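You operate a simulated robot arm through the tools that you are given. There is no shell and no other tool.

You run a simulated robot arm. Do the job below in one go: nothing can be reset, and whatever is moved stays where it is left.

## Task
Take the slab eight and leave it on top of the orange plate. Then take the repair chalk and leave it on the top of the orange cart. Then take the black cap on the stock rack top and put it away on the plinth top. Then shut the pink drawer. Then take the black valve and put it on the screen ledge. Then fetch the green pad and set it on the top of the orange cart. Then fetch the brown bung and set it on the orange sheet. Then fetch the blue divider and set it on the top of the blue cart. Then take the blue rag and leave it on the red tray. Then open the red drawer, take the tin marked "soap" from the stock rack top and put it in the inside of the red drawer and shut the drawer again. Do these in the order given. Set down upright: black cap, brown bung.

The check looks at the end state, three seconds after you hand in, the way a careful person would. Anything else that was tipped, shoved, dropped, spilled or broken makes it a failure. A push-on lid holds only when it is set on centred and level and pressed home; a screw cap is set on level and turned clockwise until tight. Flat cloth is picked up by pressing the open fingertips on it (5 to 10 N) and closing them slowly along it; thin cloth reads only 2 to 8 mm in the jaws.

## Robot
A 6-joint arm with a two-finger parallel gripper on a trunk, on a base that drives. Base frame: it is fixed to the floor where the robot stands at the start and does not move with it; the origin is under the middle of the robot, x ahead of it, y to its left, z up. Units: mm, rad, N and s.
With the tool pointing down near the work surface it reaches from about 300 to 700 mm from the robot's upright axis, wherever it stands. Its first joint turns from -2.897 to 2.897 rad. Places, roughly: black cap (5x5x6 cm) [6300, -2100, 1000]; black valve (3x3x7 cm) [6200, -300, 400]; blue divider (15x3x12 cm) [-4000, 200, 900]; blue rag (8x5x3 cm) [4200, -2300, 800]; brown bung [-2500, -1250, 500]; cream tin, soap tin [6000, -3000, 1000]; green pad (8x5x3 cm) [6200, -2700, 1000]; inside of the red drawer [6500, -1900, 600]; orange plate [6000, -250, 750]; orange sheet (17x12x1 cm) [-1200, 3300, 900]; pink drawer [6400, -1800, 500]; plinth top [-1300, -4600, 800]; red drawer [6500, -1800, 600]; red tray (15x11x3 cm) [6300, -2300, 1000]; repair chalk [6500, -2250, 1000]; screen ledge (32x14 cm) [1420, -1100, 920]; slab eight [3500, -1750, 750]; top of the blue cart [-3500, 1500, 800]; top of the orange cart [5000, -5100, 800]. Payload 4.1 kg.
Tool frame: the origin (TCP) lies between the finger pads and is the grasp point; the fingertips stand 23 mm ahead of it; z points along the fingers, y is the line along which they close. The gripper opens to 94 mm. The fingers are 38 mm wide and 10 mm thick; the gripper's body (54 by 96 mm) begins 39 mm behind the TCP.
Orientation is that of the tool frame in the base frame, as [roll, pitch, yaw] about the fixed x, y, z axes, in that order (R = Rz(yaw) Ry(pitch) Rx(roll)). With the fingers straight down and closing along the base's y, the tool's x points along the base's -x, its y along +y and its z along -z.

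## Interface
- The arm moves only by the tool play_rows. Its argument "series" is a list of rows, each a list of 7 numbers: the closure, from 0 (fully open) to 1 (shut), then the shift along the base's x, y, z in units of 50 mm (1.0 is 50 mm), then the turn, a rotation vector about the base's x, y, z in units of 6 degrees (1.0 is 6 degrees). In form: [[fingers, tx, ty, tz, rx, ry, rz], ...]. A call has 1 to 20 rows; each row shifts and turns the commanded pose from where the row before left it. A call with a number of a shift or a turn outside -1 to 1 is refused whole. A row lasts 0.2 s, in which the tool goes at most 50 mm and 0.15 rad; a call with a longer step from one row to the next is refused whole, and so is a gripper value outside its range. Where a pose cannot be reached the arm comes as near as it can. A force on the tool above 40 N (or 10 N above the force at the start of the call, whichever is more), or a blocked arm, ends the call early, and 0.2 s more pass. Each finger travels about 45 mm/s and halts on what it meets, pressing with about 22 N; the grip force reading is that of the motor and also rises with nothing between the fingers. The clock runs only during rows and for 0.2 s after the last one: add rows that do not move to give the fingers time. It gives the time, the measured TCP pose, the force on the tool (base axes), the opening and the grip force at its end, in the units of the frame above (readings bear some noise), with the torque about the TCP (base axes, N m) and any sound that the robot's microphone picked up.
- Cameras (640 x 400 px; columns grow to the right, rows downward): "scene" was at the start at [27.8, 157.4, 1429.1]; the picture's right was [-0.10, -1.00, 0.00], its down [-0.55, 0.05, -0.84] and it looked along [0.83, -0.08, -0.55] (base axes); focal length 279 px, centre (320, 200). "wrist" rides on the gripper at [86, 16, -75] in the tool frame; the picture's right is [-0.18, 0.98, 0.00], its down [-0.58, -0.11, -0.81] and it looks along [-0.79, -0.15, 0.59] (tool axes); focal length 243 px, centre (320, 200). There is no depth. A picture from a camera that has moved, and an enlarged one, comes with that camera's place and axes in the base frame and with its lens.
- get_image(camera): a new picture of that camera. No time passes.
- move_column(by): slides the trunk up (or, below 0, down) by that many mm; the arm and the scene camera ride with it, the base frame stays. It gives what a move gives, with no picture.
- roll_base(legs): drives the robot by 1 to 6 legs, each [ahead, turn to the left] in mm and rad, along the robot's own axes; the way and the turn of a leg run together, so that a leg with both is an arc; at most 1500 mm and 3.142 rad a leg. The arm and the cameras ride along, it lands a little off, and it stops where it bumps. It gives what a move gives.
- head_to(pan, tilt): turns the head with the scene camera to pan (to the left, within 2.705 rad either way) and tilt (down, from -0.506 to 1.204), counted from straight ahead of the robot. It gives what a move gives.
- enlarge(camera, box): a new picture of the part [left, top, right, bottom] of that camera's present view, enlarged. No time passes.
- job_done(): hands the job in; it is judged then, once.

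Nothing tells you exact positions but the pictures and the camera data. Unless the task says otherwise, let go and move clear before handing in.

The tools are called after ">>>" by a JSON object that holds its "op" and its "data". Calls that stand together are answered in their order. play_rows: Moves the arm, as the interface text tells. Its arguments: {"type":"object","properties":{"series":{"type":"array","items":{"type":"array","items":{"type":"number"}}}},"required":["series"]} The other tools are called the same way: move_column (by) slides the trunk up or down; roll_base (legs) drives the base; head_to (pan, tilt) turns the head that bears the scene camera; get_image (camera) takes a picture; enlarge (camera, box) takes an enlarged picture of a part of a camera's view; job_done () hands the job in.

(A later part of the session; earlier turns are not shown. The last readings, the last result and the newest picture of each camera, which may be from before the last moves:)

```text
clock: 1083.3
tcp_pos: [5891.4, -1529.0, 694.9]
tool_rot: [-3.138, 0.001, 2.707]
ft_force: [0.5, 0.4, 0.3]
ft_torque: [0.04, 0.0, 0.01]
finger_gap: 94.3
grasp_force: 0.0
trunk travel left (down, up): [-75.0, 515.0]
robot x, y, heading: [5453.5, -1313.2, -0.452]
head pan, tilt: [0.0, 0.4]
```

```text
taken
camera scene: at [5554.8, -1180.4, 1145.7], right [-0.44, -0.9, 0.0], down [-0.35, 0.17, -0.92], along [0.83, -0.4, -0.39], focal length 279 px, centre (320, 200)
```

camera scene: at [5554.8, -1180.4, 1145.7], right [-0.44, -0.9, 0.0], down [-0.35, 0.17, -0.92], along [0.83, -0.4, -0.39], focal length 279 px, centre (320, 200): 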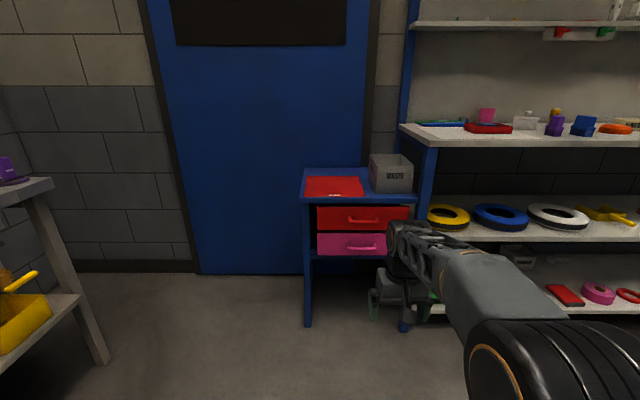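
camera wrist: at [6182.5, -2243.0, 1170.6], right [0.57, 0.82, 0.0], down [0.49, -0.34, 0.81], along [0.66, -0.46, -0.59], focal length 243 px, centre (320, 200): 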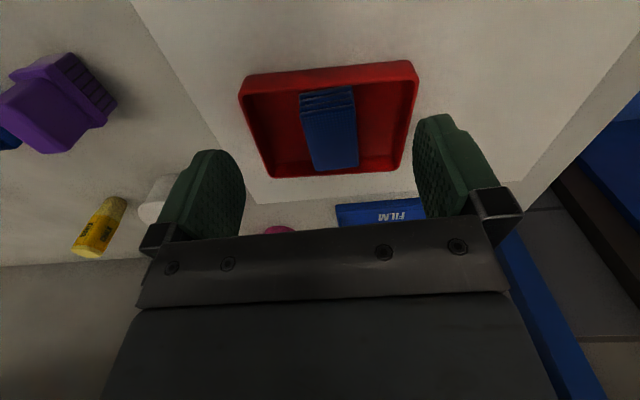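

>>> {"op": "play_rows", "data": {"series": [[0.3, 0.54, -0.263, 0, 0, 0, 0], [0.3, 0.54, -0.263, 0, 0, 0, 0], [0.3, 0, 0, 0, -0.4386, -0.8987, 0], [0.3, 0, 0, 0, -0.4386, -0.8987, 0], [0.3, 0, 0, 0, -0.4386, -0.8987, 0], [0.3, 0, 0, 0, -0.4386, -0.8987, 0], [0.3, 0, 0, 0, -0.4386, -0.8987, 0], [0.3, 0, 0, 0, -0.4386, -0.8987, 0], [0.3, 0, 0, 0, -0.4386, -0.8987, 0], [0.3, 0, 0, 0, -0.4386, -0.8987, 0], [0.3, 0, 0, 0, -0.4386, -0.8987, 0], [0.3, 0, 0, 0, -0.4386, -0.8987, 0], [0.3, 0, 0, 0, -0.4386, -0.8987, 0], [0.3, 0, 0, 0, -0.4386, -0.8987, 0], [0.3, 0, 0, 0, -0.4386, -0.8987, 0], [0.3, 0, 0, 0, -0.4386, -0.8987, 0], [0.3, 0, 0, 0, -0.4386, -0.8987, 0]]}}

>>> {"op": "get_image", "data": {"camera": "scene"}}

>>> {"op": "enlarge", "data": {"camera": "scene", "box": [290, 160, 450, 280]}}

```text
clock: 1086.9
tcp_pos: [5947.0, -1554.1, 695.7]
tool_rot: [-1.526, 1.552, -1.98]
ft_force: [-0.5, 0.1, 0.9]
ft_torque: [0.02, 0.03, 0.0]
finger_gap: 65.7
grasp_force: 0.0
trunk travel left (down, up): [-75.0, 515.0]
robot x, y, heading: [5452.7, -1314.1, -0.453]
head pan, tilt: [0.0, 0.4]
```

```text
taken
camera scene: at [5554.7, -1180.3, 1145.8], right [-0.44, -0.9, 0.0], down [-0.35, 0.17, -0.92], along [0.83, -0.4, -0.39], focal length 279 px, centre (320, 200)
```

scene: 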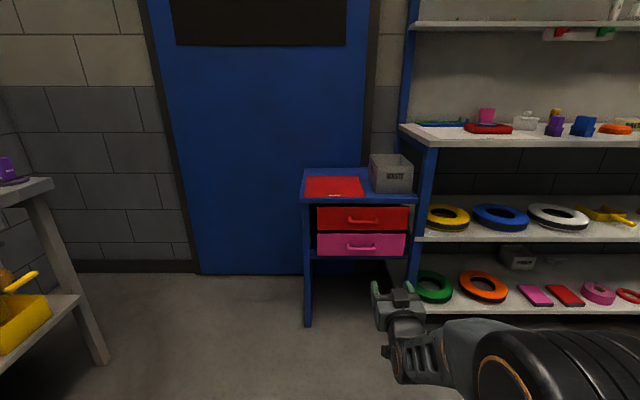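

```text
3.33 times, centred on (370, 220) of scene
camera zoom: at [5554.7, -1180.3, 1145.8], right [-0.44, -0.9, 0.0], down [-0.35, 0.17, -0.92], along [0.83, -0.4, -0.39], focal length 929 px, centre (153, 133)
```

zoom: 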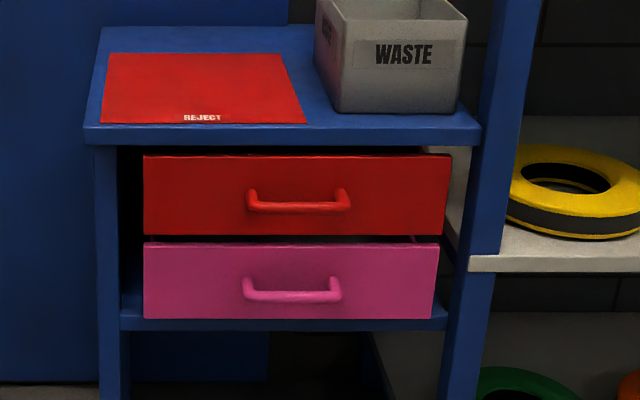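

The tool is horizontal with no limit warnings. The red bar handle is at about z≈633. I'll roll the hand 90° so the fingers close vertically around the bar.

>>> {"op": "play_rows", "data": {"series": [[0.3, 0, 0, 0, 0.8991, -0.4377, 0], [0.3, 0, 0, 0, 0.8991, -0.4377, 0], [0.3, 0, 0, 0, 0.8991, -0.4377, 0], [0.3, 0, 0, 0, 0.8991, -0.4377, 0], [0.3, 0, 0, 0, 0.8991, -0.4377, 0], [0.3, 0, 0, 0, 0.8991, -0.4377, 0], [0.3, 0, 0, 0, 0.8991, -0.4377, 0], [0.3, 0, 0, 0, 0.8991, -0.4377, 0], [0.3, 0, 0, 0, 0.8991, -0.4377, 0], [0.3, 0, 0, 0, 0.8991, -0.4377, 0], [0.3, 0, 0, 0, 0.8991, -0.4377, 0], [0.3, 0, 0, 0, 0.8991, -0.4377, 0], [0.3, 0, 0, 0, 0.8991, -0.4377, 0], [0.3, 0, 0, 0, 0.8991, -0.4377, 0], [0.3, 0, 0, 0, 0.8991, -0.4377, 0]]}}

>>> {"op": "get_image", "data": {"camera": "wrist"}}

>>> {"op": "get_image", "data": {"camera": "scene"}}

```text
clock: 1090.1
tcp_pos: [5946.3, -1555.2, 695.5]
tool_rot: [1.572, 0.018, 1.119]
ft_force: [0.1, 0.3, -0.1]
ft_torque: [-0.02, -0.03, -0.01]
finger_gap: 65.8
grasp_force: 0.1
trunk travel left (down, up): [-75.0, 515.0]
robot x, y, heading: [5455.9, -1316.1, -0.453]
head pan, tilt: [0.0, 0.4]
```

```text
taken
camera wrist: at [5917.4, -1444.7, 710.2], right [-0.07, -0.15, 0.99], down [-0.98, -0.17, -0.1], along [0.18, -0.97, -0.13], focal length 243 px, centre (320, 200)
```

wrist: 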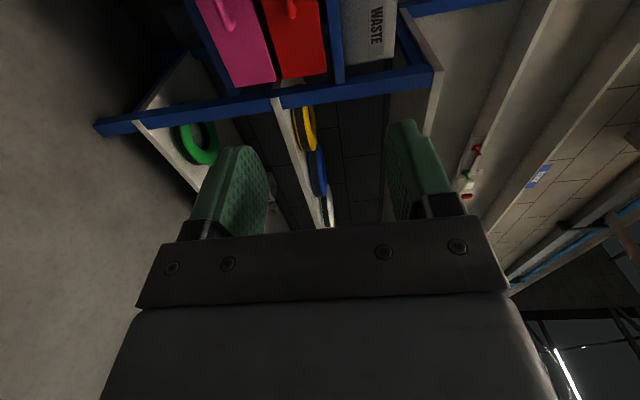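

```text
taken
camera scene: at [5554.8, -1180.4, 1145.7], right [-0.44, -0.9, 0.0], down [-0.35, 0.17, -0.92], along [0.83, -0.4, -0.39], focal length 279 px, centre (320, 200)
```

scene: 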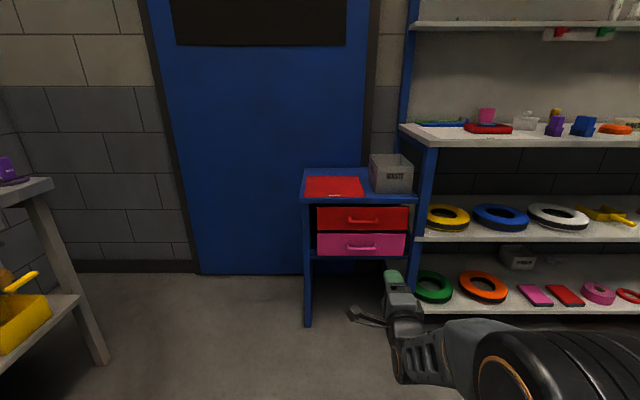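

>>> {"op": "play_rows", "data": {"series": [[0.2, -0.02, -0.05, -0.4, 0, 0, 0], [0.2, -0.02, -0.05, -0.4, 0, 0, 0], [0.2, 0, 0, -0.44, 0, 0, 0], [0.2, 0, 0, 0, 0, 0, 0]]}}

>>> {"op": "roll_base", "data": {"legs": [[320, 0]]}}

>>> {"op": "head_to", "data": {"pan": 0.0, "tilt": 0.6}}

>>> {"op": "enlarge", "data": {"camera": "scene", "box": [270, 120, 470, 270]}}

>>> {"op": "get_image", "data": {"camera": "wrist"}}

```text
clock: 1091.1
tcp_pos: [5945.0, -1560.9, 633.7]
tool_rot: [1.572, 0.018, 1.12]
ft_force: [-0.2, -0.1, -0.7]
ft_torque: [0.03, -0.02, 0.01]
finger_gap: 75.3
grasp_force: 0.1
trunk travel left (down, up): [-75.0, 515.0]
robot x, y, heading: [5452.7, -1314.2, -0.459]
head pan, tilt: [0.0, 0.4]
```

```text
clock: 1093.2
tcp_pos: [6233.5, -1701.6, 634.1]
tool_rot: [1.573, 0.019, 1.117]
ft_force: [-0.9, -0.5, 0.0]
ft_torque: [0.0, 0.0, -0.02]
finger_gap: 75.2
grasp_force: 0.0
trunk travel left (down, up): [-75.0, 515.0]
robot x, y, heading: [5742.3, -1453.4, -0.456]
head pan, tilt: [0.0, 0.4]
```

```text
clock: 1093.9
tcp_pos: [6231.7, -1700.7, 633.2]
tool_rot: [1.573, 0.018, 1.116]
ft_force: [0.1, 1.4, 0.2]
ft_torque: [0.01, 0.0, -0.01]
finger_gap: 75.0
grasp_force: 0.0
trunk travel left (down, up): [-75.0, 515.0]
robot x, y, heading: [5746.6, -1456.6, -0.452]
head pan, tilt: [0.0, 0.6]
```

```text
2.67 times, centred on (370, 195) of scene
camera zoom: at [5838.7, -1319.0, 1127.6], right [-0.44, -0.9, 0.0], down [-0.51, 0.25, -0.83], along [0.74, -0.36, -0.56], focal length 743 px, centre (187, 213)
```

zoom: 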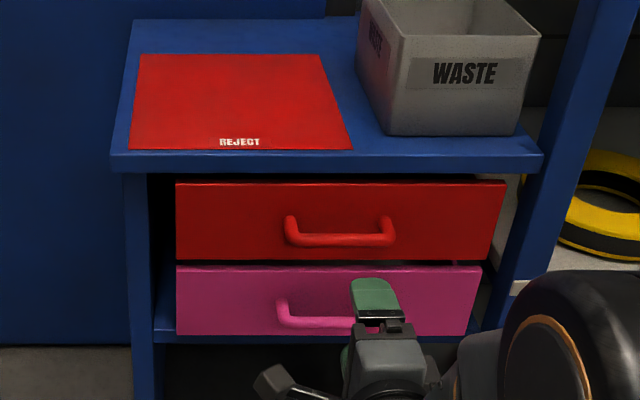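

```text
taken
camera wrist: at [6203.5, -1590.2, 648.0], right [-0.07, -0.15, 0.99], down [-0.98, -0.17, -0.1], along [0.18, -0.97, -0.13], focal length 243 px, centre (320, 200)
```

wrist: 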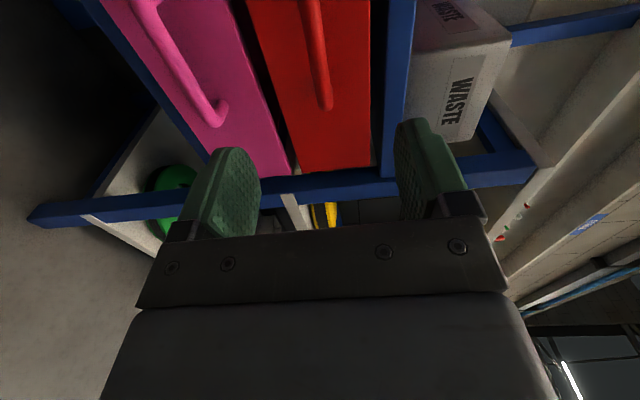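

>>> {"op": "play_rows", "data": {"series": [[0.2, 0.3595, -0.1754, 0, 0, 0, 0], [0.2, 0.3595, -0.1754, 0, 0, 0, 0], [0.2, 0.3595, -0.1754, 0, 0, 0, 0], [0.2, 0.3595, -0.1754, 0, 0, 0, 0], [0.2, 0.3595, -0.1754, 0, 0, 0, 0], [0.2, 0, 0, 0, 0, 0, 0]]}}

>>> {"op": "enlarge", "data": {"camera": "scene", "box": [290, 150, 450, 270]}}

>>> {"op": "get_image", "data": {"camera": "wrist"}}

```text
clock: 1095.3
tcp_pos: [6322.0, -1744.4, 633.0]
tool_rot: [1.572, 0.019, 1.118]
ft_force: [0.2, -0.3, 0.2]
ft_torque: [0.02, -0.03, -0.01]
finger_gap: 75.2
grasp_force: 0.0
trunk travel left (down, up): [-75.0, 515.0]
robot x, y, heading: [5738.4, -1456.6, -0.457]
head pan, tilt: [0.0, 0.6]
```

```text
3.33 times, centred on (370, 210) of scene
camera zoom: at [5838.6, -1319.0, 1127.5], right [-0.44, -0.9, 0.0], down [-0.51, 0.25, -0.83], along [0.74, -0.36, -0.56], focal length 929 px, centre (153, 167)
```

zoom: 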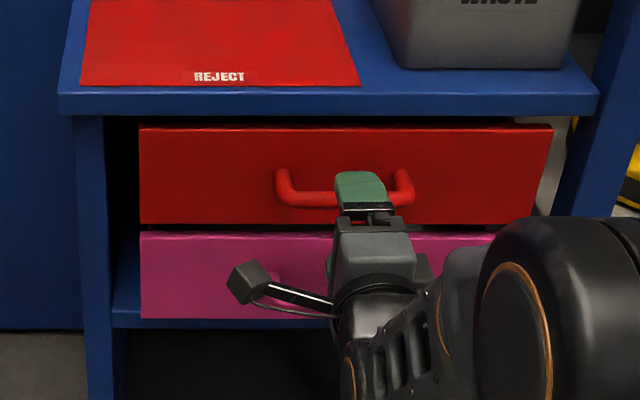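

```text
taken
camera wrist: at [6293.7, -1633.5, 647.8], right [-0.07, -0.15, 0.99], down [-0.98, -0.17, -0.1], along [0.18, -0.97, -0.13], focal length 243 px, centre (320, 200)
```

wrist: 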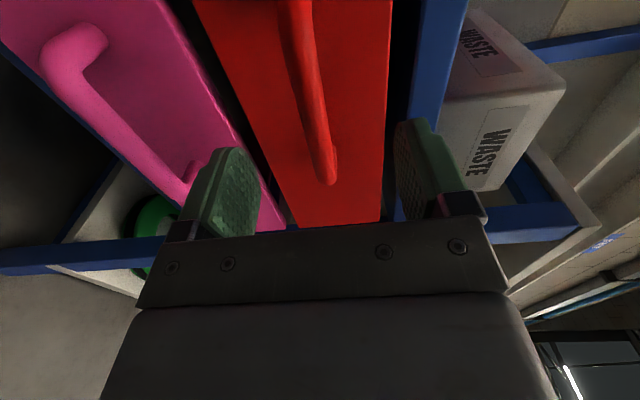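

>>> {"op": "play_rows", "data": {"series": [[0.2, 0.3236, -0.1579, 0, 0, 0, 0], [0.2, 0.3236, -0.1579, 0, 0, 0, 0], [0.2, 0, 0, 0, 0, 0, 0]]}}

>>> {"op": "get_image", "data": {"camera": "wrist"}}

```text
clock: 1096.1
tcp_pos: [6355.1, -1760.3, 634.1]
tool_rot: [1.572, 0.02, 1.118]
ft_force: [1.2, -0.1, 0.7]
ft_torque: [-0.01, -0.02, 0.01]
finger_gap: 75.2
grasp_force: 0.1
trunk travel left (down, up): [-75.0, 515.0]
robot x, y, heading: [5738.1, -1457.5, -0.454]
head pan, tilt: [0.0, 0.6]
```

```text
taken
camera wrist: at [6326.1, -1650.0, 648.1], right [-0.07, -0.15, 0.99], down [-0.98, -0.17, -0.1], along [0.18, -0.97, -0.13], focal length 243 px, centre (320, 200)
```

wrist: 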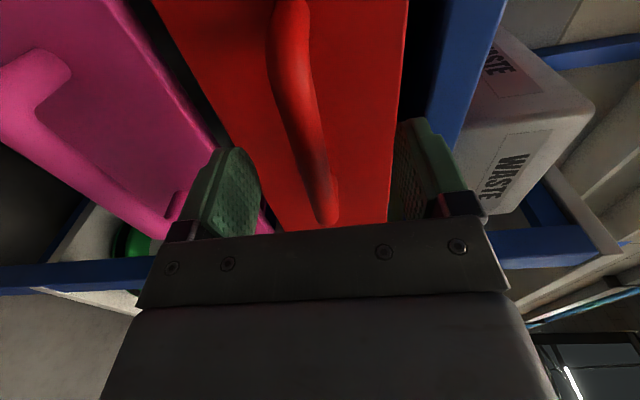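

>>> {"op": "play_rows", "data": {"series": [[0.4, 0, 0, 0, 0, 0, 0], [0.6, 0, 0, 0, 0, 0, 0], [0.8, 0, 0, 0, 0, 0, 0], [1, 0, 0, 0, 0, 0, 0], [1, 0, 0, 0, 0, 0, 0], [1, 0, 0, 0, 0, 0, 0]]}}

>>> {"op": "get_image", "data": {"camera": "wrist"}}

```text
clock: 1097.5
tcp_pos: [6355.2, -1760.6, 630.0]
tool_rot: [1.579, 0.017, 1.116]
ft_force: [-2.3, 2.0, -20.5]
ft_torque: [1.85, -0.51, -0.07]
finger_gap: 16.2
grasp_force: 45.1
trunk travel left (down, up): [-75.0, 515.0]
robot x, y, heading: [5736.1, -1453.9, -0.453]
head pan, tilt: [0.0, 0.6]
```

```text
taken
camera wrist: at [6326.1, -1650.1, 645.4], right [-0.07, -0.15, 0.99], down [-0.98, -0.17, -0.09], along [0.18, -0.97, -0.14], focal length 243 px, centre (320, 200)
```

wrist: 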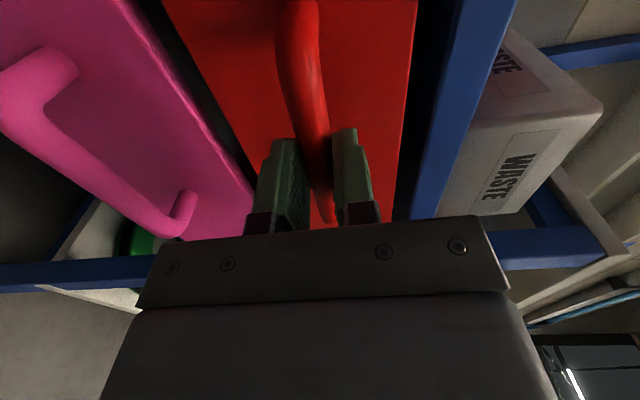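

>>> {"op": "play_rows", "data": {"series": [[1, 0, 0, -0.08, 0, 0, 0], [1, -0.1, 0.05, 0, 0, 0, 0], [1, -0.2, 0.0976, 0, 0, 0, 0], [1, -0.2, 0.0976, 0, 0, 0, 0], [1, -0.2, 0.0976, 0, 0, 0, 0]]}}

>>> {"op": "enlarge", "data": {"camera": "scene", "box": [290, 150, 450, 270]}}

```text
clock: 1098.7
tcp_pos: [6318.6, -1744.0, 629.6]
tool_rot: [1.569, 0.019, 1.12]
ft_force: [2.3, 1.4, -7.8]
ft_torque: [1.62, -0.59, -0.12]
finger_gap: 16.1
grasp_force: 45.2
trunk travel left (down, up): [-75.0, 515.0]
robot x, y, heading: [5741.8, -1457.2, -0.454]
head pan, tilt: [0.0, 0.6]
```

```text
3.33 times, centred on (370, 210) of scene
camera zoom: at [5839.2, -1319.3, 1127.5], right [-0.44, -0.9, 0.0], down [-0.51, 0.25, -0.82], along [0.74, -0.36, -0.57], focal length 929 px, centre (153, 167)
```

zoom: 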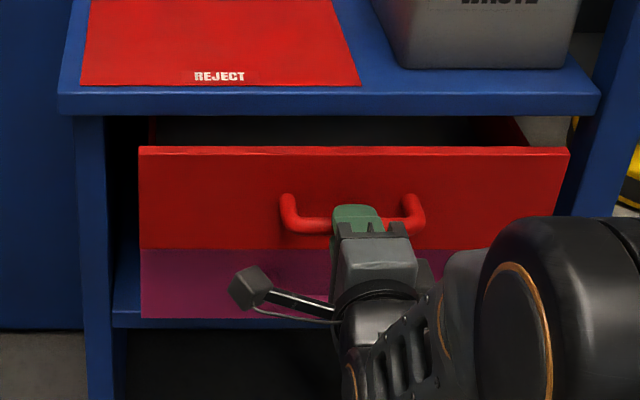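

The red drawer is sliding out. Continuing to pull with the arm, then with the base.

>>> {"op": "play_rows", "data": {"series": [[1, -0.25, 0.122, 0, 0, 0, 0], [1, -0.25, 0.122, 0, 0, 0, 0], [1, -0.25, 0.122, 0, 0, 0, 0], [1, -0.25, 0.122, 0, 0, 0, 0], [1, -0.25, 0.122, 0, 0, 0, 0], [1, -0.25, 0.122, 0, 0, 0, 0], [1, 0, 0, 0, 0, 0, 0]]}}

>>> {"op": "roll_base", "data": {"legs": [[-80, 0]]}}

>>> {"op": "get_image", "data": {"camera": "scene"}}

```text
clock: 1100.3
tcp_pos: [6244.8, -1707.2, 630.2]
tool_rot: [1.572, 0.02, 1.118]
ft_force: [0.8, 3.1, -1.8]
ft_torque: [1.58, -0.71, -0.35]
finger_gap: 16.1
grasp_force: 45.3
trunk travel left (down, up): [-75.0, 515.0]
robot x, y, heading: [5739.3, -1456.1, -0.457]
head pan, tilt: [0.0, 0.6]
```

```text
clock: 1101.4
tcp_pos: [6174.2, -1671.8, 630.5]
tool_rot: [1.572, 0.022, 1.119]
ft_force: [3.5, 4.6, -0.7]
ft_torque: [1.55, -0.74, 0.08]
finger_gap: 16.2
grasp_force: 45.2
trunk travel left (down, up): [-75.0, 515.0]
robot x, y, heading: [5673.7, -1420.2, -0.458]
head pan, tilt: [0.0, 0.6]
```

```text
taken
camera scene: at [5767.9, -1284.2, 1127.5], right [-0.44, -0.9, 0.0], down [-0.51, 0.25, -0.83], along [0.74, -0.36, -0.56], focal length 279 px, centre (320, 200)
```

scene: 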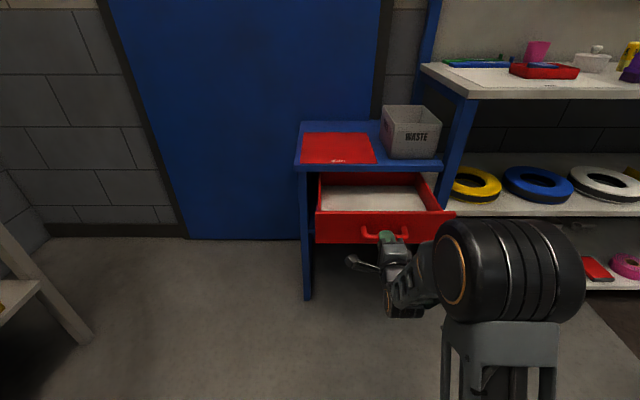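

The drawer is open about 200 mm and empty. Letting go of the handle and backing straight off.

>>> {"op": "play_rows", "data": {"series": [[0.85, 0, 0, 0, 0, 0, 0], [0.6, 0, 0, 0, 0, 0, 0], [0.4, 0, 0, 0, 0, 0, 0], [0.3, 0, 0, 0, 0, 0, 0], [0.3, 0, 0, 0, 0, 0, 0]]}}

>>> {"op": "roll_base", "data": {"legs": [[-250, 0]]}}

>>> {"op": "get_image", "data": {"camera": "scene"}}

```text
clock: 1102.6
tcp_pos: [6174.8, -1673.2, 629.4]
tool_rot: [1.571, 0.019, 1.12]
ft_force: [0.0, -0.2, 0.4]
ft_torque: [-0.01, -0.02, -0.03]
finger_gap: 65.6
grasp_force: 0.1
trunk travel left (down, up): [-75.0, 515.0]
robot x, y, heading: [5670.7, -1423.9, -0.459]
head pan, tilt: [0.0, 0.6]
```

```text
clock: 1104.4
tcp_pos: [5952.7, -1565.0, 630.0]
tool_rot: [1.572, 0.021, 1.117]
ft_force: [-0.5, -0.6, 0.1]
ft_torque: [-0.02, -0.01, 0.01]
finger_gap: 65.6
grasp_force: 0.0
trunk travel left (down, up): [-75.0, 515.0]
robot x, y, heading: [5444.1, -1312.4, -0.458]
head pan, tilt: [0.0, 0.6]
```

```text
taken
camera scene: at [5546.0, -1175.8, 1127.5], right [-0.44, -0.9, 0.0], down [-0.51, 0.25, -0.83], along [0.74, -0.36, -0.56], focal length 279 px, centre (320, 200)
```

scene: 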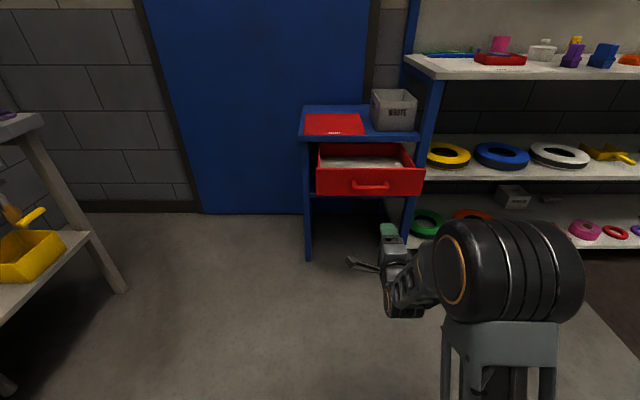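

>>> {"op": "play_rows", "data": {"series": [[0.2, 0, 0, 0, -0.8992, 0.4375, 0], [0.2, 0, 0, 0, -0.8992, 0.4375, 0], [0.2, 0, 0, 0, -0.8992, 0.4375, 0], [0.2, 0, 0, 0, -0.8992, 0.4375, 0], [0.2, 0, 0, 0, -0.8992, 0.4375, 0], [0.2, 0, 0, 0, -0.8992, 0.4375, 0], [0.2, 0, 0, 0, -0.8992, 0.4375, 0], [0.2, 0, 0, 0, -0.8992, 0.4375, 0], [0.2, 0, 0, 0, -0.8992, 0.4375, 0], [0.2, 0, 0, 0, -0.8992, 0.4375, 0], [0.2, 0, 0, 0, -0.8992, 0.4375, 0], [0.2, 0, 0, 0, -0.8992, 0.4375, 0], [0.2, 0, 0, 0, -0.8992, 0.4375, 0], [0.2, 0, 0, 0, -0.8992, 0.4375, 0], [0.2, 0, 0, 0, -0.8992, 0.4375, 0], [0, 0, 0, 0, 0, 0, -0.08]]}}

>>> {"op": "play_rows", "data": {"series": [[0, 0, 0, 0.2, 0.4449, 0.8956, 0], [0, 0, 0, 0.2, 0.4449, 0.8956, 0], [0, 0, 0, 0.2, 0.4449, 0.8956, 0], [0, 0, 0, 0.2, 0.4449, 0.8956, 0], [0, 0, 0, 0.2, 0.4449, 0.8956, 0], [0, 0, 0, 0.2, 0.4449, 0.8956, 0], [0, 0, 0, 0.2, 0.4449, 0.8956, 0], [0, 0, 0, 0.2, 0.4449, 0.8956, 0], [0, 0, 0, 0, 0.4449, 0.8956, 0], [0, 0, 0, 0, 0.4449, 0.8956, 0], [0, 0, 0, 0, 0.4449, 0.8956, 0], [0, 0, 0, 0, 0.4449, 0.8956, 0], [0, 0, 0, 0, 0.4449, 0.8956, 0], [0, 0, 0, 0, 0.4449, 0.8956, 0], [0, 0, 0, 0, 0.4449, 0.8956, 0], [0, 0, 0, 0, 0, 0, 0]]}}

```text
clock: 1107.8
tcp_pos: [5952.1, -1563.3, 630.4]
tool_rot: [-1.442, 1.549, -1.905]
ft_force: [-0.1, 0.2, 0.1]
ft_torque: [-0.05, -0.01, 0.03]
finger_gap: 94.1
grasp_force: 0.0
trunk travel left (down, up): [-75.0, 515.0]
robot x, y, heading: [5450.1, -1313.2, -0.461]
head pan, tilt: [0.0, 0.6]
```

```text
clock: 1111.2
tcp_pos: [5951.8, -1564.5, 709.4]
tool_rot: [-3.141, 0.002, 2.7]
ft_force: [0.0, 1.1, 0.1]
ft_torque: [-0.01, -0.02, 0.02]
finger_gap: 94.3
grasp_force: 0.0
trunk travel left (down, up): [-75.0, 515.0]
robot x, y, heading: [5446.1, -1315.1, -0.453]
head pan, tilt: [0.0, 0.6]
```

The arm is back in its normal posture and the drawer stands open. I'll raise the trunk and drive to the soap tin at the right end of the rack.

>>> {"op": "move_column", "data": {"by": 400}}

>>> {"op": "roll_base", "data": {"legs": [[0, -1.269], [1300, 0], [0, 1.272]]}}

>>> {"op": "head_to", "data": {"pan": 0.0, "tilt": 0.5}}

>>> {"op": "get_image", "data": {"camera": "scene"}}

```text
clock: 1115.0
tcp_pos: [5951.5, -1564.6, 1109.9]
tool_rot: [3.141, 0.004, 2.701]
ft_force: [0.0, -0.1, 1.4]
ft_torque: [0.01, -0.04, 0.02]
finger_gap: 93.7
grasp_force: 0.1
trunk travel left (down, up): [-475.0, 115.0]
robot x, y, heading: [5448.4, -1313.5, -0.456]
head pan, tilt: [0.0, 0.6]
```

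```text
clock: 1127.8
tcp_pos: [5731.3, -2851.7, 1109.6]
tool_rot: [3.141, 0.004, 2.681]
ft_force: [-1.0, 0.0, 0.2]
ft_torque: [0.0, 0.0, -0.02]
finger_gap: 93.6
grasp_force: 0.2
trunk travel left (down, up): [-475.0, 115.0]
robot x, y, heading: [5235.9, -2589.5, -0.474]
head pan, tilt: [0.0, 0.6]
```

```text
clock: 1128.5
tcp_pos: [5731.6, -2852.5, 1109.6]
tool_rot: [-3.141, 0.005, 2.68]
ft_force: [1.0, -0.1, 0.2]
ft_torque: [0.02, -0.02, 0.02]
finger_gap: 94.2
grasp_force: 0.1
trunk travel left (down, up): [-475.0, 115.0]
robot x, y, heading: [5233.1, -2589.8, -0.473]
head pan, tilt: [0.0, 0.499]
```

```text
taken
camera scene: at [5336.0, -2456.6, 1536.6], right [-0.46, -0.89, 0.0], down [-0.43, 0.22, -0.88], along [0.78, -0.4, -0.48], focal length 279 px, centre (320, 200)
```

scene: 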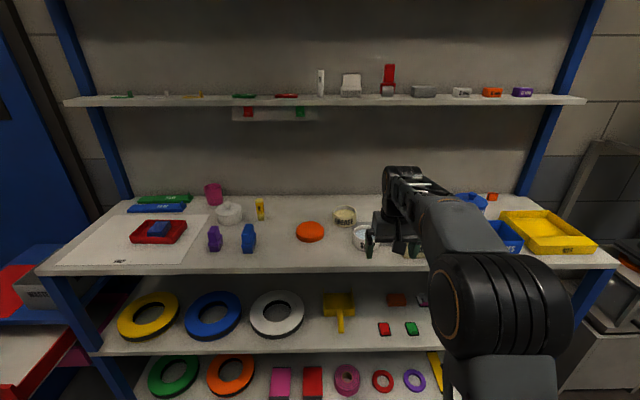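

>>> {"op": "roll_base", "data": {"legs": [[240, 0]]}}

>>> {"op": "get_image", "data": {"camera": "wrist"}}

>>> {"op": "head_to", "data": {"pan": 0.0, "tilt": 0.65}}

>>> {"op": "get_image", "data": {"camera": "scene"}}

```text
clock: 1130.3
tcp_pos: [5947.2, -2962.1, 1109.9]
tool_rot: [3.141, 0.004, 2.682]
ft_force: [-0.1, 0.6, -0.2]
ft_torque: [-0.02, 0.01, -0.02]
finger_gap: 94.0
grasp_force: 0.0
trunk travel left (down, up): [-475.0, 115.0]
robot x, y, heading: [5448.7, -2702.1, -0.474]
head pan, tilt: [0.0, 0.499]
```

```text
taken
camera wrist: at [5876.3, -2908.5, 1184.1], right [0.6, 0.8, 0.0], down [0.47, -0.35, 0.81], along [0.65, -0.48, -0.59], focal length 243 px, centre (320, 200)
```

wrist: 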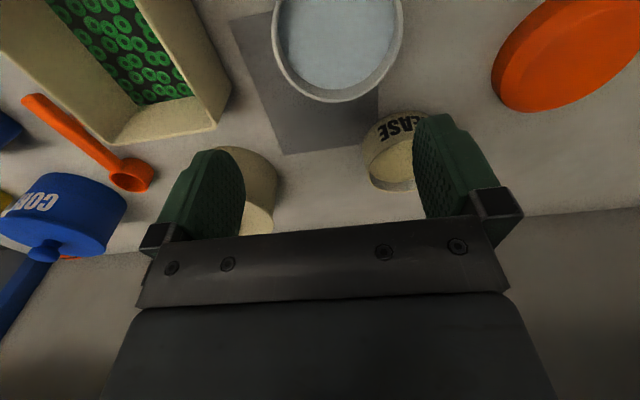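

```text
clock: 1131.0
tcp_pos: [5947.2, -2962.1, 1109.9]
tool_rot: [-3.141, 0.005, 2.682]
ft_force: [-0.1, 0.7, 0.1]
ft_torque: [0.02, -0.01, 0.0]
finger_gap: 93.9
grasp_force: 0.1
trunk travel left (down, up): [-475.0, 115.0]
robot x, y, heading: [5448.8, -2698.8, -0.472]
head pan, tilt: [0.0, 0.649]
```

```text
taken
camera scene: at [5546.7, -2565.0, 1523.3], right [-0.46, -0.89, 0.0], down [-0.54, 0.28, -0.8], along [0.71, -0.36, -0.6], focal length 279 px, centre (320, 200)
```

scene: 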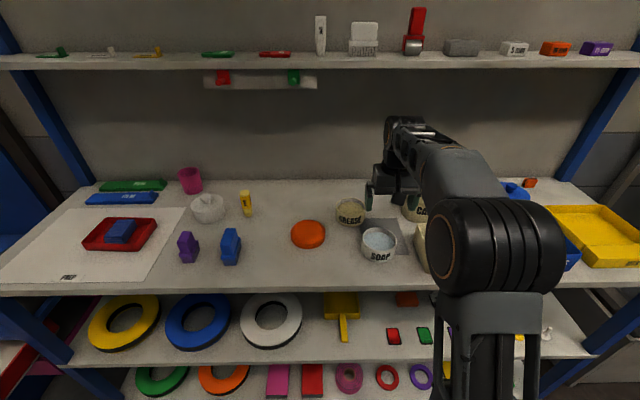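

>>> {"op": "enlarge", "data": {"camera": "scene", "box": [310, 190, 450, 290]}}

>>> {"op": "enlarge", "data": {"camera": "wrist", "box": [200, 0, 440, 150]}}

```text
4.00 times, centred on (380, 240) of scene
camera zoom: at [5546.7, -2565.0, 1523.3], right [-0.46, -0.89, 0.0], down [-0.54, 0.28, -0.8], along [0.71, -0.36, -0.6], focal length 1114 px, centre (80, 40)
```

zoom: 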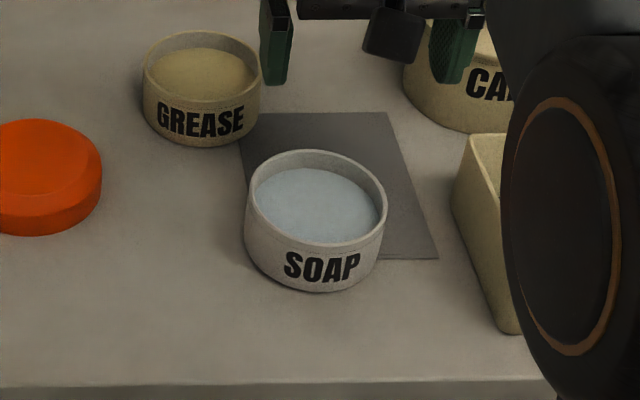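

```text
2.67 times, centred on (320, 75) of wrist
camera zoom: at [5876.0, -2908.3, 1184.2], right [0.6, 0.8, 0.0], down [0.47, -0.35, 0.81], along [0.65, -0.48, -0.59], focal length 647 px, centre (320, 533)
```

zoom: 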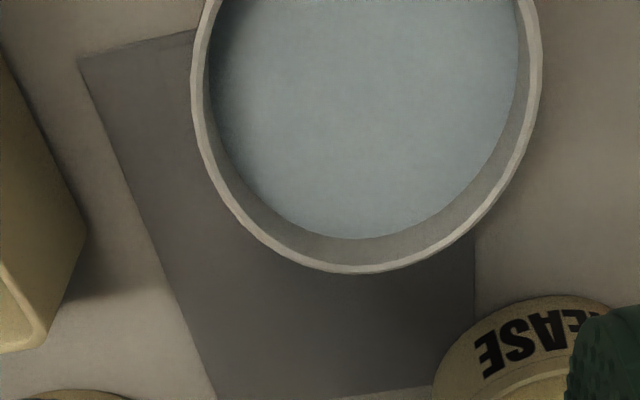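

>>> {"op": "enlarge", "data": {"camera": "scene", "box": [350, 215, 410, 270]}}

>>> {"op": "play_rows", "data": {"series": [[0, -0.5, 0.25, 0, 0, 0, 0], [0, -0.5, 0.25, 0, 0, 0, 0], [0, -0.5, 0.25, 0, 0, 0, 0], [0, 0, 0, 0, 0, 0, 0]]}}

>>> {"op": "enlarge", "data": {"camera": "wrist", "box": [240, 20, 440, 180]}}

```text
7.27 times, centred on (380, 242) of scene
camera zoom: at [5546.7, -2565.0, 1523.3], right [-0.46, -0.89, 0.0], down [-0.54, 0.28, -0.8], along [0.71, -0.36, -0.6], focal length 2026 px, centre (-116, -109)
```

zoom: 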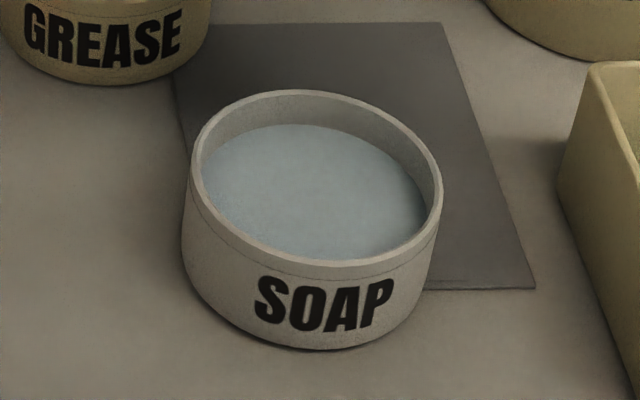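

```text
clock: 1132.0
tcp_pos: [5871.2, -2923.3, 1110.5]
tool_rot: [-3.141, 0.001, 2.683]
ft_force: [-0.9, 0.3, -0.8]
ft_torque: [0.0, -0.01, -0.02]
finger_gap: 94.2
grasp_force: 0.0
trunk travel left (down, up): [-475.0, 115.0]
robot x, y, heading: [5450.2, -2703.9, -0.473]
head pan, tilt: [0.0, 0.649]
```

```text
2.50 times, centred on (340, 100) of wrist
camera zoom: at [5800.6, -2870.8, 1183.8], right [0.6, 0.8, 0.0], down [0.47, -0.35, 0.81], along [0.65, -0.48, -0.59], focal length 606 px, centre (270, 450)
```

zoom: 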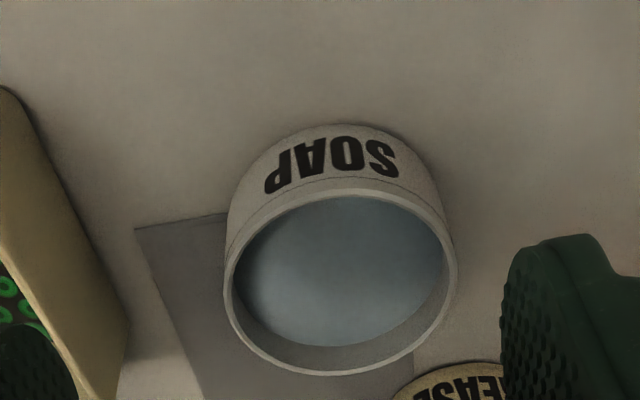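

The soap tin is about 91 mm across, just inside the 94 mm opening, and open-topped, so I'll keep it level. I'll lower the open hand in front of it and slide in horizontally so the fingers straddle it.

>>> {"op": "play_rows", "data": {"series": [[0, -0.04, 0.35, -0.4, 0, 0, 0], [0, 0, 0, -0.7, 0, 0, 0], [0, 0, 0, -0.7, 0, 0, 0], [0, 0, 0, -0.5, 0, 0, 0], [0, 0, 0, 0, 0, 0, 0]]}}

>>> {"op": "get_image", "data": {"camera": "wrist"}}

>>> {"op": "enlarge", "data": {"camera": "scene", "box": [310, 190, 450, 290]}}

```text
clock: 1133.2
tcp_pos: [5869.9, -2906.9, 993.9]
tool_rot: [3.141, 0.004, 2.682]
ft_force: [0.5, 0.0, 0.5]
ft_torque: [-0.01, 0.03, 0.0]
finger_gap: 94.0
grasp_force: 0.0
trunk travel left (down, up): [-475.0, 115.0]
robot x, y, heading: [5449.1, -2703.0, -0.477]
head pan, tilt: [0.0, 0.649]
```

```text
taken
camera wrist: at [5799.6, -2853.5, 1068.2], right [0.6, 0.8, 0.0], down [0.47, -0.35, 0.81], along [0.65, -0.48, -0.59], focal length 243 px, centre (320, 200)
```

wrist: 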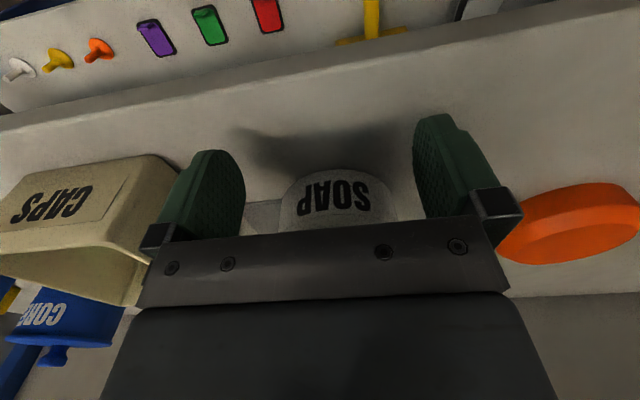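

```text
4.00 times, centred on (380, 240) of scene
camera zoom: at [5546.8, -2565.1, 1523.2], right [-0.46, -0.89, 0.0], down [-0.54, 0.28, -0.8], along [0.71, -0.36, -0.6], focal length 1114 px, centre (80, 40)
```

zoom: 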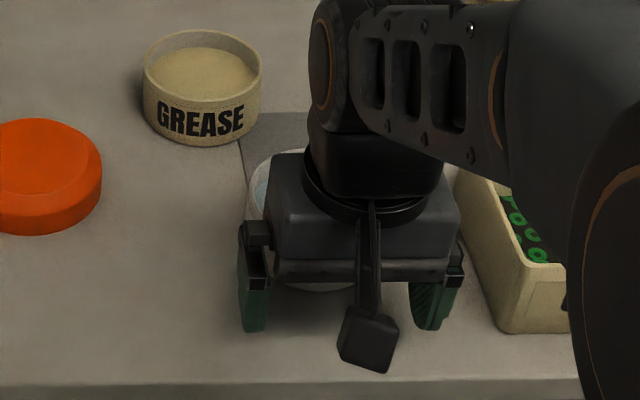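

>>> {"op": "play_rows", "data": {"series": [[0, 0, 0, -0.2, 0, 0, 0], [0, 0.1793, -0.0885, 0, 0, 0, 0], [0, 0.1793, -0.0885, 0, 0, 0, 0], [0, 0.1793, -0.0885, 0, 0, 0, 0], [0, 0, 0, 0, 0, 0, 0]]}}

>>> {"op": "get_image", "data": {"camera": "wrist"}}

```text
clock: 1134.4
tcp_pos: [5896.4, -2920.1, 983.8]
tool_rot: [3.14, 0.005, 2.681]
ft_force: [0.8, -0.1, -0.1]
ft_torque: [0.03, 0.04, -0.01]
finger_gap: 93.8
grasp_force: 0.0
trunk travel left (down, up): [-475.0, 115.0]
robot x, y, heading: [5449.4, -2700.2, -0.472]
head pan, tilt: [0.0, 0.649]
```

```text
taken
camera wrist: at [5826.4, -2867.0, 1059.1], right [0.6, 0.8, 0.0], down [0.47, -0.35, 0.81], along [0.65, -0.48, -0.59], focal length 243 px, centre (320, 200)
```

wrist: 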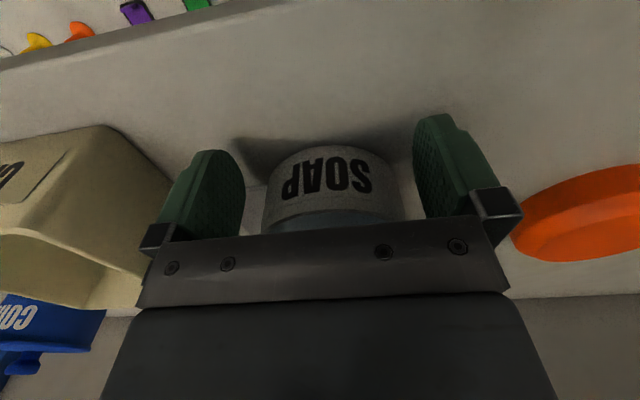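

>>> {"op": "play_rows", "data": {"series": [[0, 0.16, -0.079, 0, 0, 0, 0], [0, 0.16, -0.079, 0, 0, 0, 0], [0, 0, 0, 0, 0, 0, 0]]}}

>>> {"op": "get_image", "data": {"camera": "wrist"}}

```text
clock: 1135.2
tcp_pos: [5912.3, -2928.3, 984.8]
tool_rot: [3.141, 0.002, 2.683]
ft_force: [0.2, 0.6, 0.1]
ft_torque: [-0.02, -0.01, -0.05]
finger_gap: 93.8
grasp_force: 0.1
trunk travel left (down, up): [-475.0, 115.0]
robot x, y, heading: [5445.8, -2699.0, -0.474]
head pan, tilt: [0.0, 0.649]
```

```text
taken
camera wrist: at [5842.0, -2875.1, 1059.4], right [0.6, 0.8, 0.0], down [0.47, -0.35, 0.81], along [0.65, -0.48, -0.59], focal length 243 px, centre (320, 200)
```

wrist: 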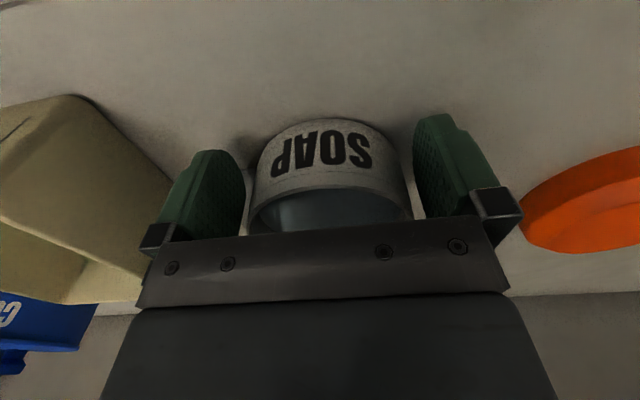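

>>> {"op": "play_rows", "data": {"series": [[0, 0.16, -0.079, 0, 0, 0, 0], [0, 0.16, -0.079, 0, 0, 0, 0], [0, 0, 0, 0, 0, 0, 0]]}}

>>> {"op": "get_image", "data": {"camera": "wrist"}}

```text
clock: 1136.0
tcp_pos: [5928.6, -2935.4, 985.2]
tool_rot: [3.141, 0.002, 2.684]
ft_force: [-0.4, 0.0, 2.6]
ft_torque: [-0.04, -0.06, -0.01]
finger_gap: 94.1
grasp_force: 0.0
trunk travel left (down, up): [-475.0, 115.0]
robot x, y, heading: [5445.0, -2700.0, -0.476]
head pan, tilt: [0.0, 0.649]
```

```text
taken
camera wrist: at [5858.3, -2882.6, 1059.7], right [0.6, 0.8, 0.0], down [0.47, -0.35, 0.81], along [0.65, -0.48, -0.59], focal length 243 px, centre (320, 200)
```

wrist: 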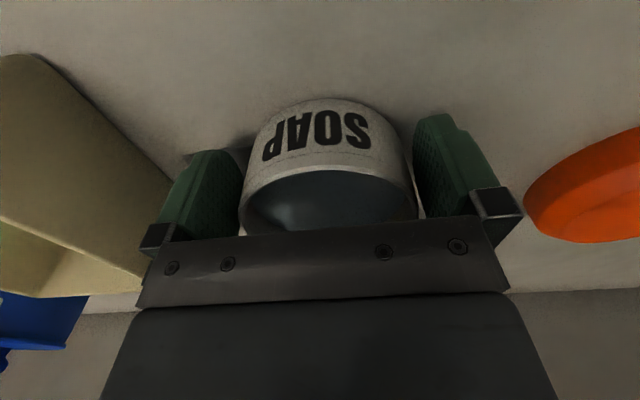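

>>> {"op": "play_rows", "data": {"series": [[0, 0.15, -0.074, 0, 0, 0, 0], [0, 0, 0, 0, 0, 0, 0]]}}

>>> {"op": "play_rows", "data": {"series": [[0.05, 0, 0, 0, 0, 0, 0], [0.1, 0, 0, 0, 0, 0, 0], [0.2, 0, 0, 0, 0, 0, 0], [0.4, 0, 0, 0, 0, 0, 0], [0.8, 0, 0, 0, 0, 0, 0], [1, 0, 0, 0, 0, 0, 0]]}}

>>> {"op": "get_image", "data": {"camera": "wrist"}}

```text
clock: 1136.6
tcp_pos: [5934.7, -2938.5, 986.2]
tool_rot: [-3.141, 0.001, 2.684]
ft_force: [-0.8, 1.3, 3.6]
ft_torque: [0.02, -0.03, 0.03]
finger_gap: 94.0
grasp_force: 0.1
trunk travel left (down, up): [-475.0, 115.0]
robot x, y, heading: [5446.7, -2699.3, -0.472]
head pan, tilt: [0.0, 0.649]
```

```text
clock: 1138.0
tcp_pos: [5935.2, -2939.7, 985.0]
tool_rot: [-3.14, 0.003, 2.682]
ft_force: [0.3, 1.4, 3.1]
ft_torque: [0.0, -0.09, 0.0]
finger_gap: 94.0
grasp_force: 22.4
trunk travel left (down, up): [-475.0, 115.0]
robot x, y, heading: [5447.1, -2699.5, -0.473]
head pan, tilt: [0.0, 0.649]
```

```text
taken
camera wrist: at [5865.4, -2886.4, 1059.4], right [0.6, 0.8, 0.0], down [0.47, -0.35, 0.81], along [0.65, -0.48, -0.59], focal length 243 px, centre (320, 200)
```

wrist: 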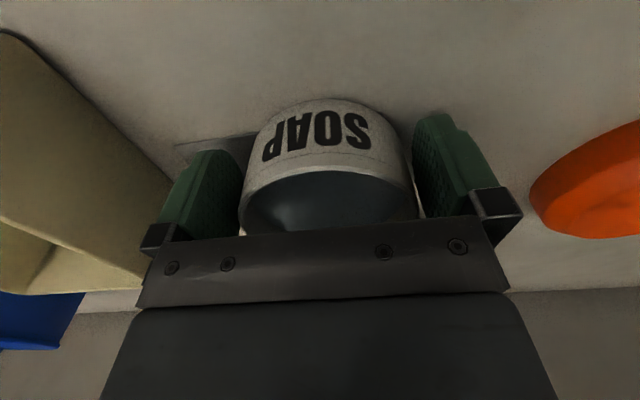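

The fingers hold the tin right at full opening (94 mm). I'll lift gently and check that it comes up level.

>>> {"op": "play_rows", "data": {"series": [[1, 0, 0, 0.06, 0, 0, 0], [1, 0, 0, 0.1, 0, 0, 0], [1, 0, 0, 0.2, 0, 0, 0], [1, 0, 0, 0, 0, 0, 0]]}}

>>> {"op": "get_image", "data": {"camera": "wrist"}}

>>> {"op": "get_image", "data": {"camera": "scene"}}

```text
clock: 1139.0
tcp_pos: [5937.4, -2939.1, 1002.3]
tool_rot: [3.14, 0.003, 2.684]
ft_force: [-0.2, 0.2, -4.2]
ft_torque: [0.0, 0.06, 0.01]
finger_gap: 93.8
grasp_force: 21.9
trunk travel left (down, up): [-475.0, 115.0]
robot x, y, heading: [5450.5, -2700.8, -0.478]
head pan, tilt: [0.0, 0.649]
```

```text
taken
camera wrist: at [5865.9, -2886.3, 1077.5], right [0.6, 0.8, 0.0], down [0.47, -0.35, 0.81], along [0.65, -0.48, -0.59], focal length 243 px, centre (320, 200)
```

wrist: 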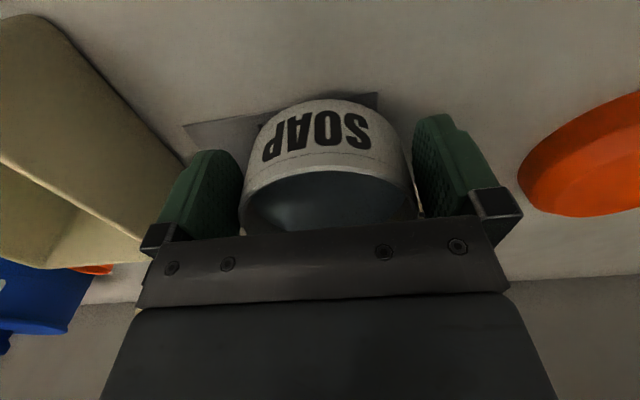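

```text
taken
camera scene: at [5547.0, -2565.2, 1523.2], right [-0.46, -0.89, 0.0], down [-0.54, 0.28, -0.8], along [0.71, -0.36, -0.6], focal length 279 px, centre (320, 200)
```

scene: 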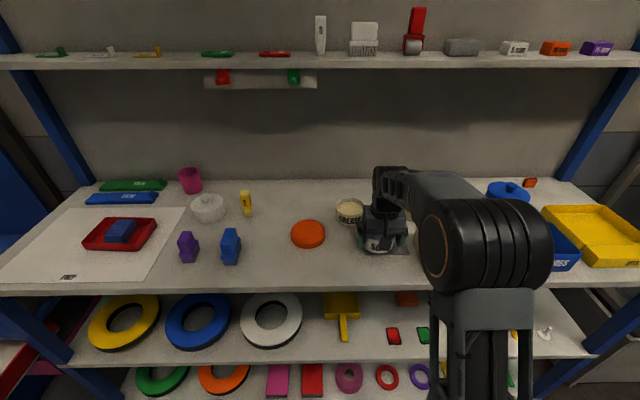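

>>> {"op": "play_rows", "data": {"series": [[1, 0, 0, 0.3, 0, 0, 0], [1, 0, 0, 0.4, 0, 0, 0], [1, 0, 0, 0.5, 0, 0, 0], [1, 0, 0, 0.5, 0, 0, 0], [1, 0, 0, 0.4, 0, 0, 0], [1, 0, 0, 0, 0, 0, 0]]}}

>>> {"op": "roll_base", "data": {"legs": [[-400, 0]]}}

>>> {"op": "get_image", "data": {"camera": "wrist"}}

>>> {"op": "get_image", "data": {"camera": "scene"}}

```text
clock: 1140.4
tcp_pos: [5937.2, -2939.6, 1108.4]
tool_rot: [3.14, 0.004, 2.683]
ft_force: [0.5, 0.0, -4.2]
ft_torque: [0.07, 0.08, -0.04]
finger_gap: 93.3
grasp_force: 21.8
trunk travel left (down, up): [-475.0, 115.0]
robot x, y, heading: [5444.2, -2698.8, -0.471]
head pan, tilt: [0.0, 0.649]
```

```text
clock: 1142.9
tcp_pos: [5579.6, -2755.8, 1108.3]
tool_rot: [3.141, 0.004, 2.685]
ft_force: [-0.7, 0.1, -4.3]
ft_torque: [0.03, 0.12, 0.01]
finger_gap: 93.3
grasp_force: 22.2
trunk travel left (down, up): [-475.0, 115.0]
robot x, y, heading: [5089.2, -2516.4, -0.474]
head pan, tilt: [0.0, 0.649]
```

```text
taken
camera wrist: at [5509.0, -2703.0, 1182.0], right [0.6, 0.8, 0.0], down [0.47, -0.35, 0.81], along [0.65, -0.48, -0.59], focal length 243 px, centre (320, 200)
```

wrist: 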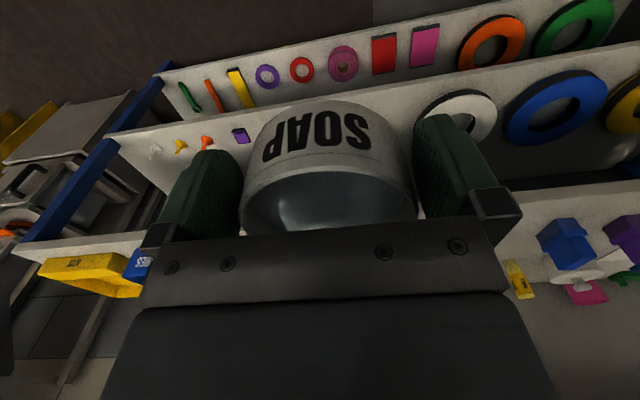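

```text
taken
camera scene: at [5189.6, -2381.9, 1523.2], right [-0.46, -0.89, 0.0], down [-0.54, 0.28, -0.8], along [0.71, -0.36, -0.6], focal length 279 px, centre (320, 200)
```

scene: 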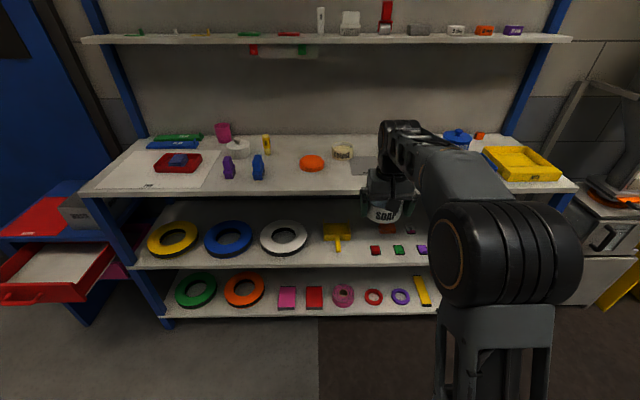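

The tin is level in the hand. Driving to the open red drawer.

>>> {"op": "roll_base", "data": {"legs": [[0, 1.754], [1259, 0], [0, -1.733]]}}

>>> {"op": "move_column", "data": {"by": -330}}

>>> {"op": "head_to", "data": {"pan": 0.0, "tilt": 0.5}}

>>> {"op": "get_image", "data": {"camera": "scene"}}

>>> {"op": "get_image", "data": {"camera": "wrist"}}

```text
clock: 1157.6
tcp_pos: [5956.3, -1555.3, 1107.4]
tool_rot: [-3.141, 0.003, 2.693]
ft_force: [0.3, 0.3, -4.1]
ft_torque: [0.04, 0.07, 0.0]
finger_gap: 91.8
grasp_force: 22.3
trunk travel left (down, up): [-475.0, 115.0]
robot x, y, heading: [5463.9, -1321.8, -0.461]
head pan, tilt: [0.0, 0.649]
```

```text
clock: 1160.8
tcp_pos: [5956.6, -1555.7, 777.8]
tool_rot: [3.14, 0.003, 2.693]
ft_force: [-0.7, -0.1, -4.8]
ft_torque: [0.03, 0.09, -0.01]
finger_gap: 92.0
grasp_force: 22.3
trunk travel left (down, up): [-145.0, 445.0]
robot x, y, heading: [5464.0, -1321.3, -0.466]
head pan, tilt: [0.0, 0.649]
```

```text
clock: 1161.5
tcp_pos: [5956.7, -1554.8, 777.8]
tool_rot: [3.141, 0.004, 2.693]
ft_force: [1.2, 0.1, -5.0]
ft_torque: [0.05, 0.11, 0.02]
finger_gap: 91.7
grasp_force: 21.6
trunk travel left (down, up): [-145.0, 445.0]
robot x, y, heading: [5466.7, -1319.2, -0.463]
head pan, tilt: [0.0, 0.499]
```

```text
taken
camera scene: at [5567.6, -1186.4, 1206.5], right [-0.45, -0.89, 0.0], down [-0.43, 0.21, -0.88], along [0.78, -0.39, -0.48], focal length 279 px, centre (320, 200)
```

scene: 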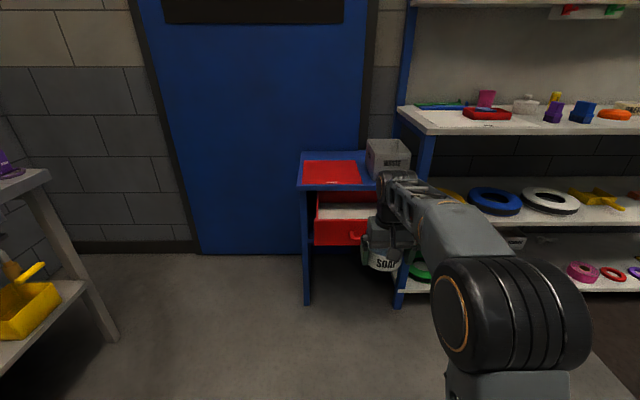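

```text
taken
camera wrist: at [5886.1, -1502.9, 851.8], right [0.59, 0.81, 0.0], down [0.47, -0.35, 0.81], along [0.65, -0.48, -0.59], focal length 243 px, centre (320, 200)
```

wrist: 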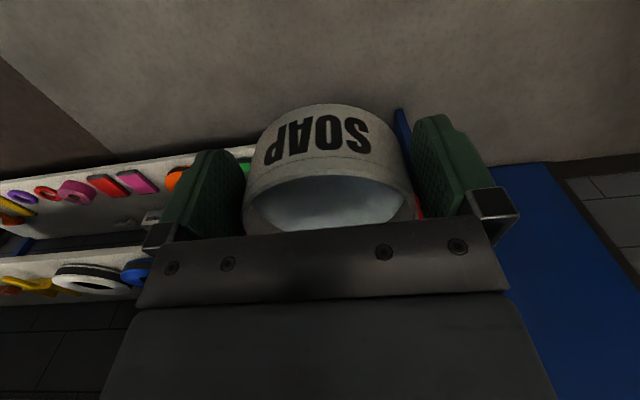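

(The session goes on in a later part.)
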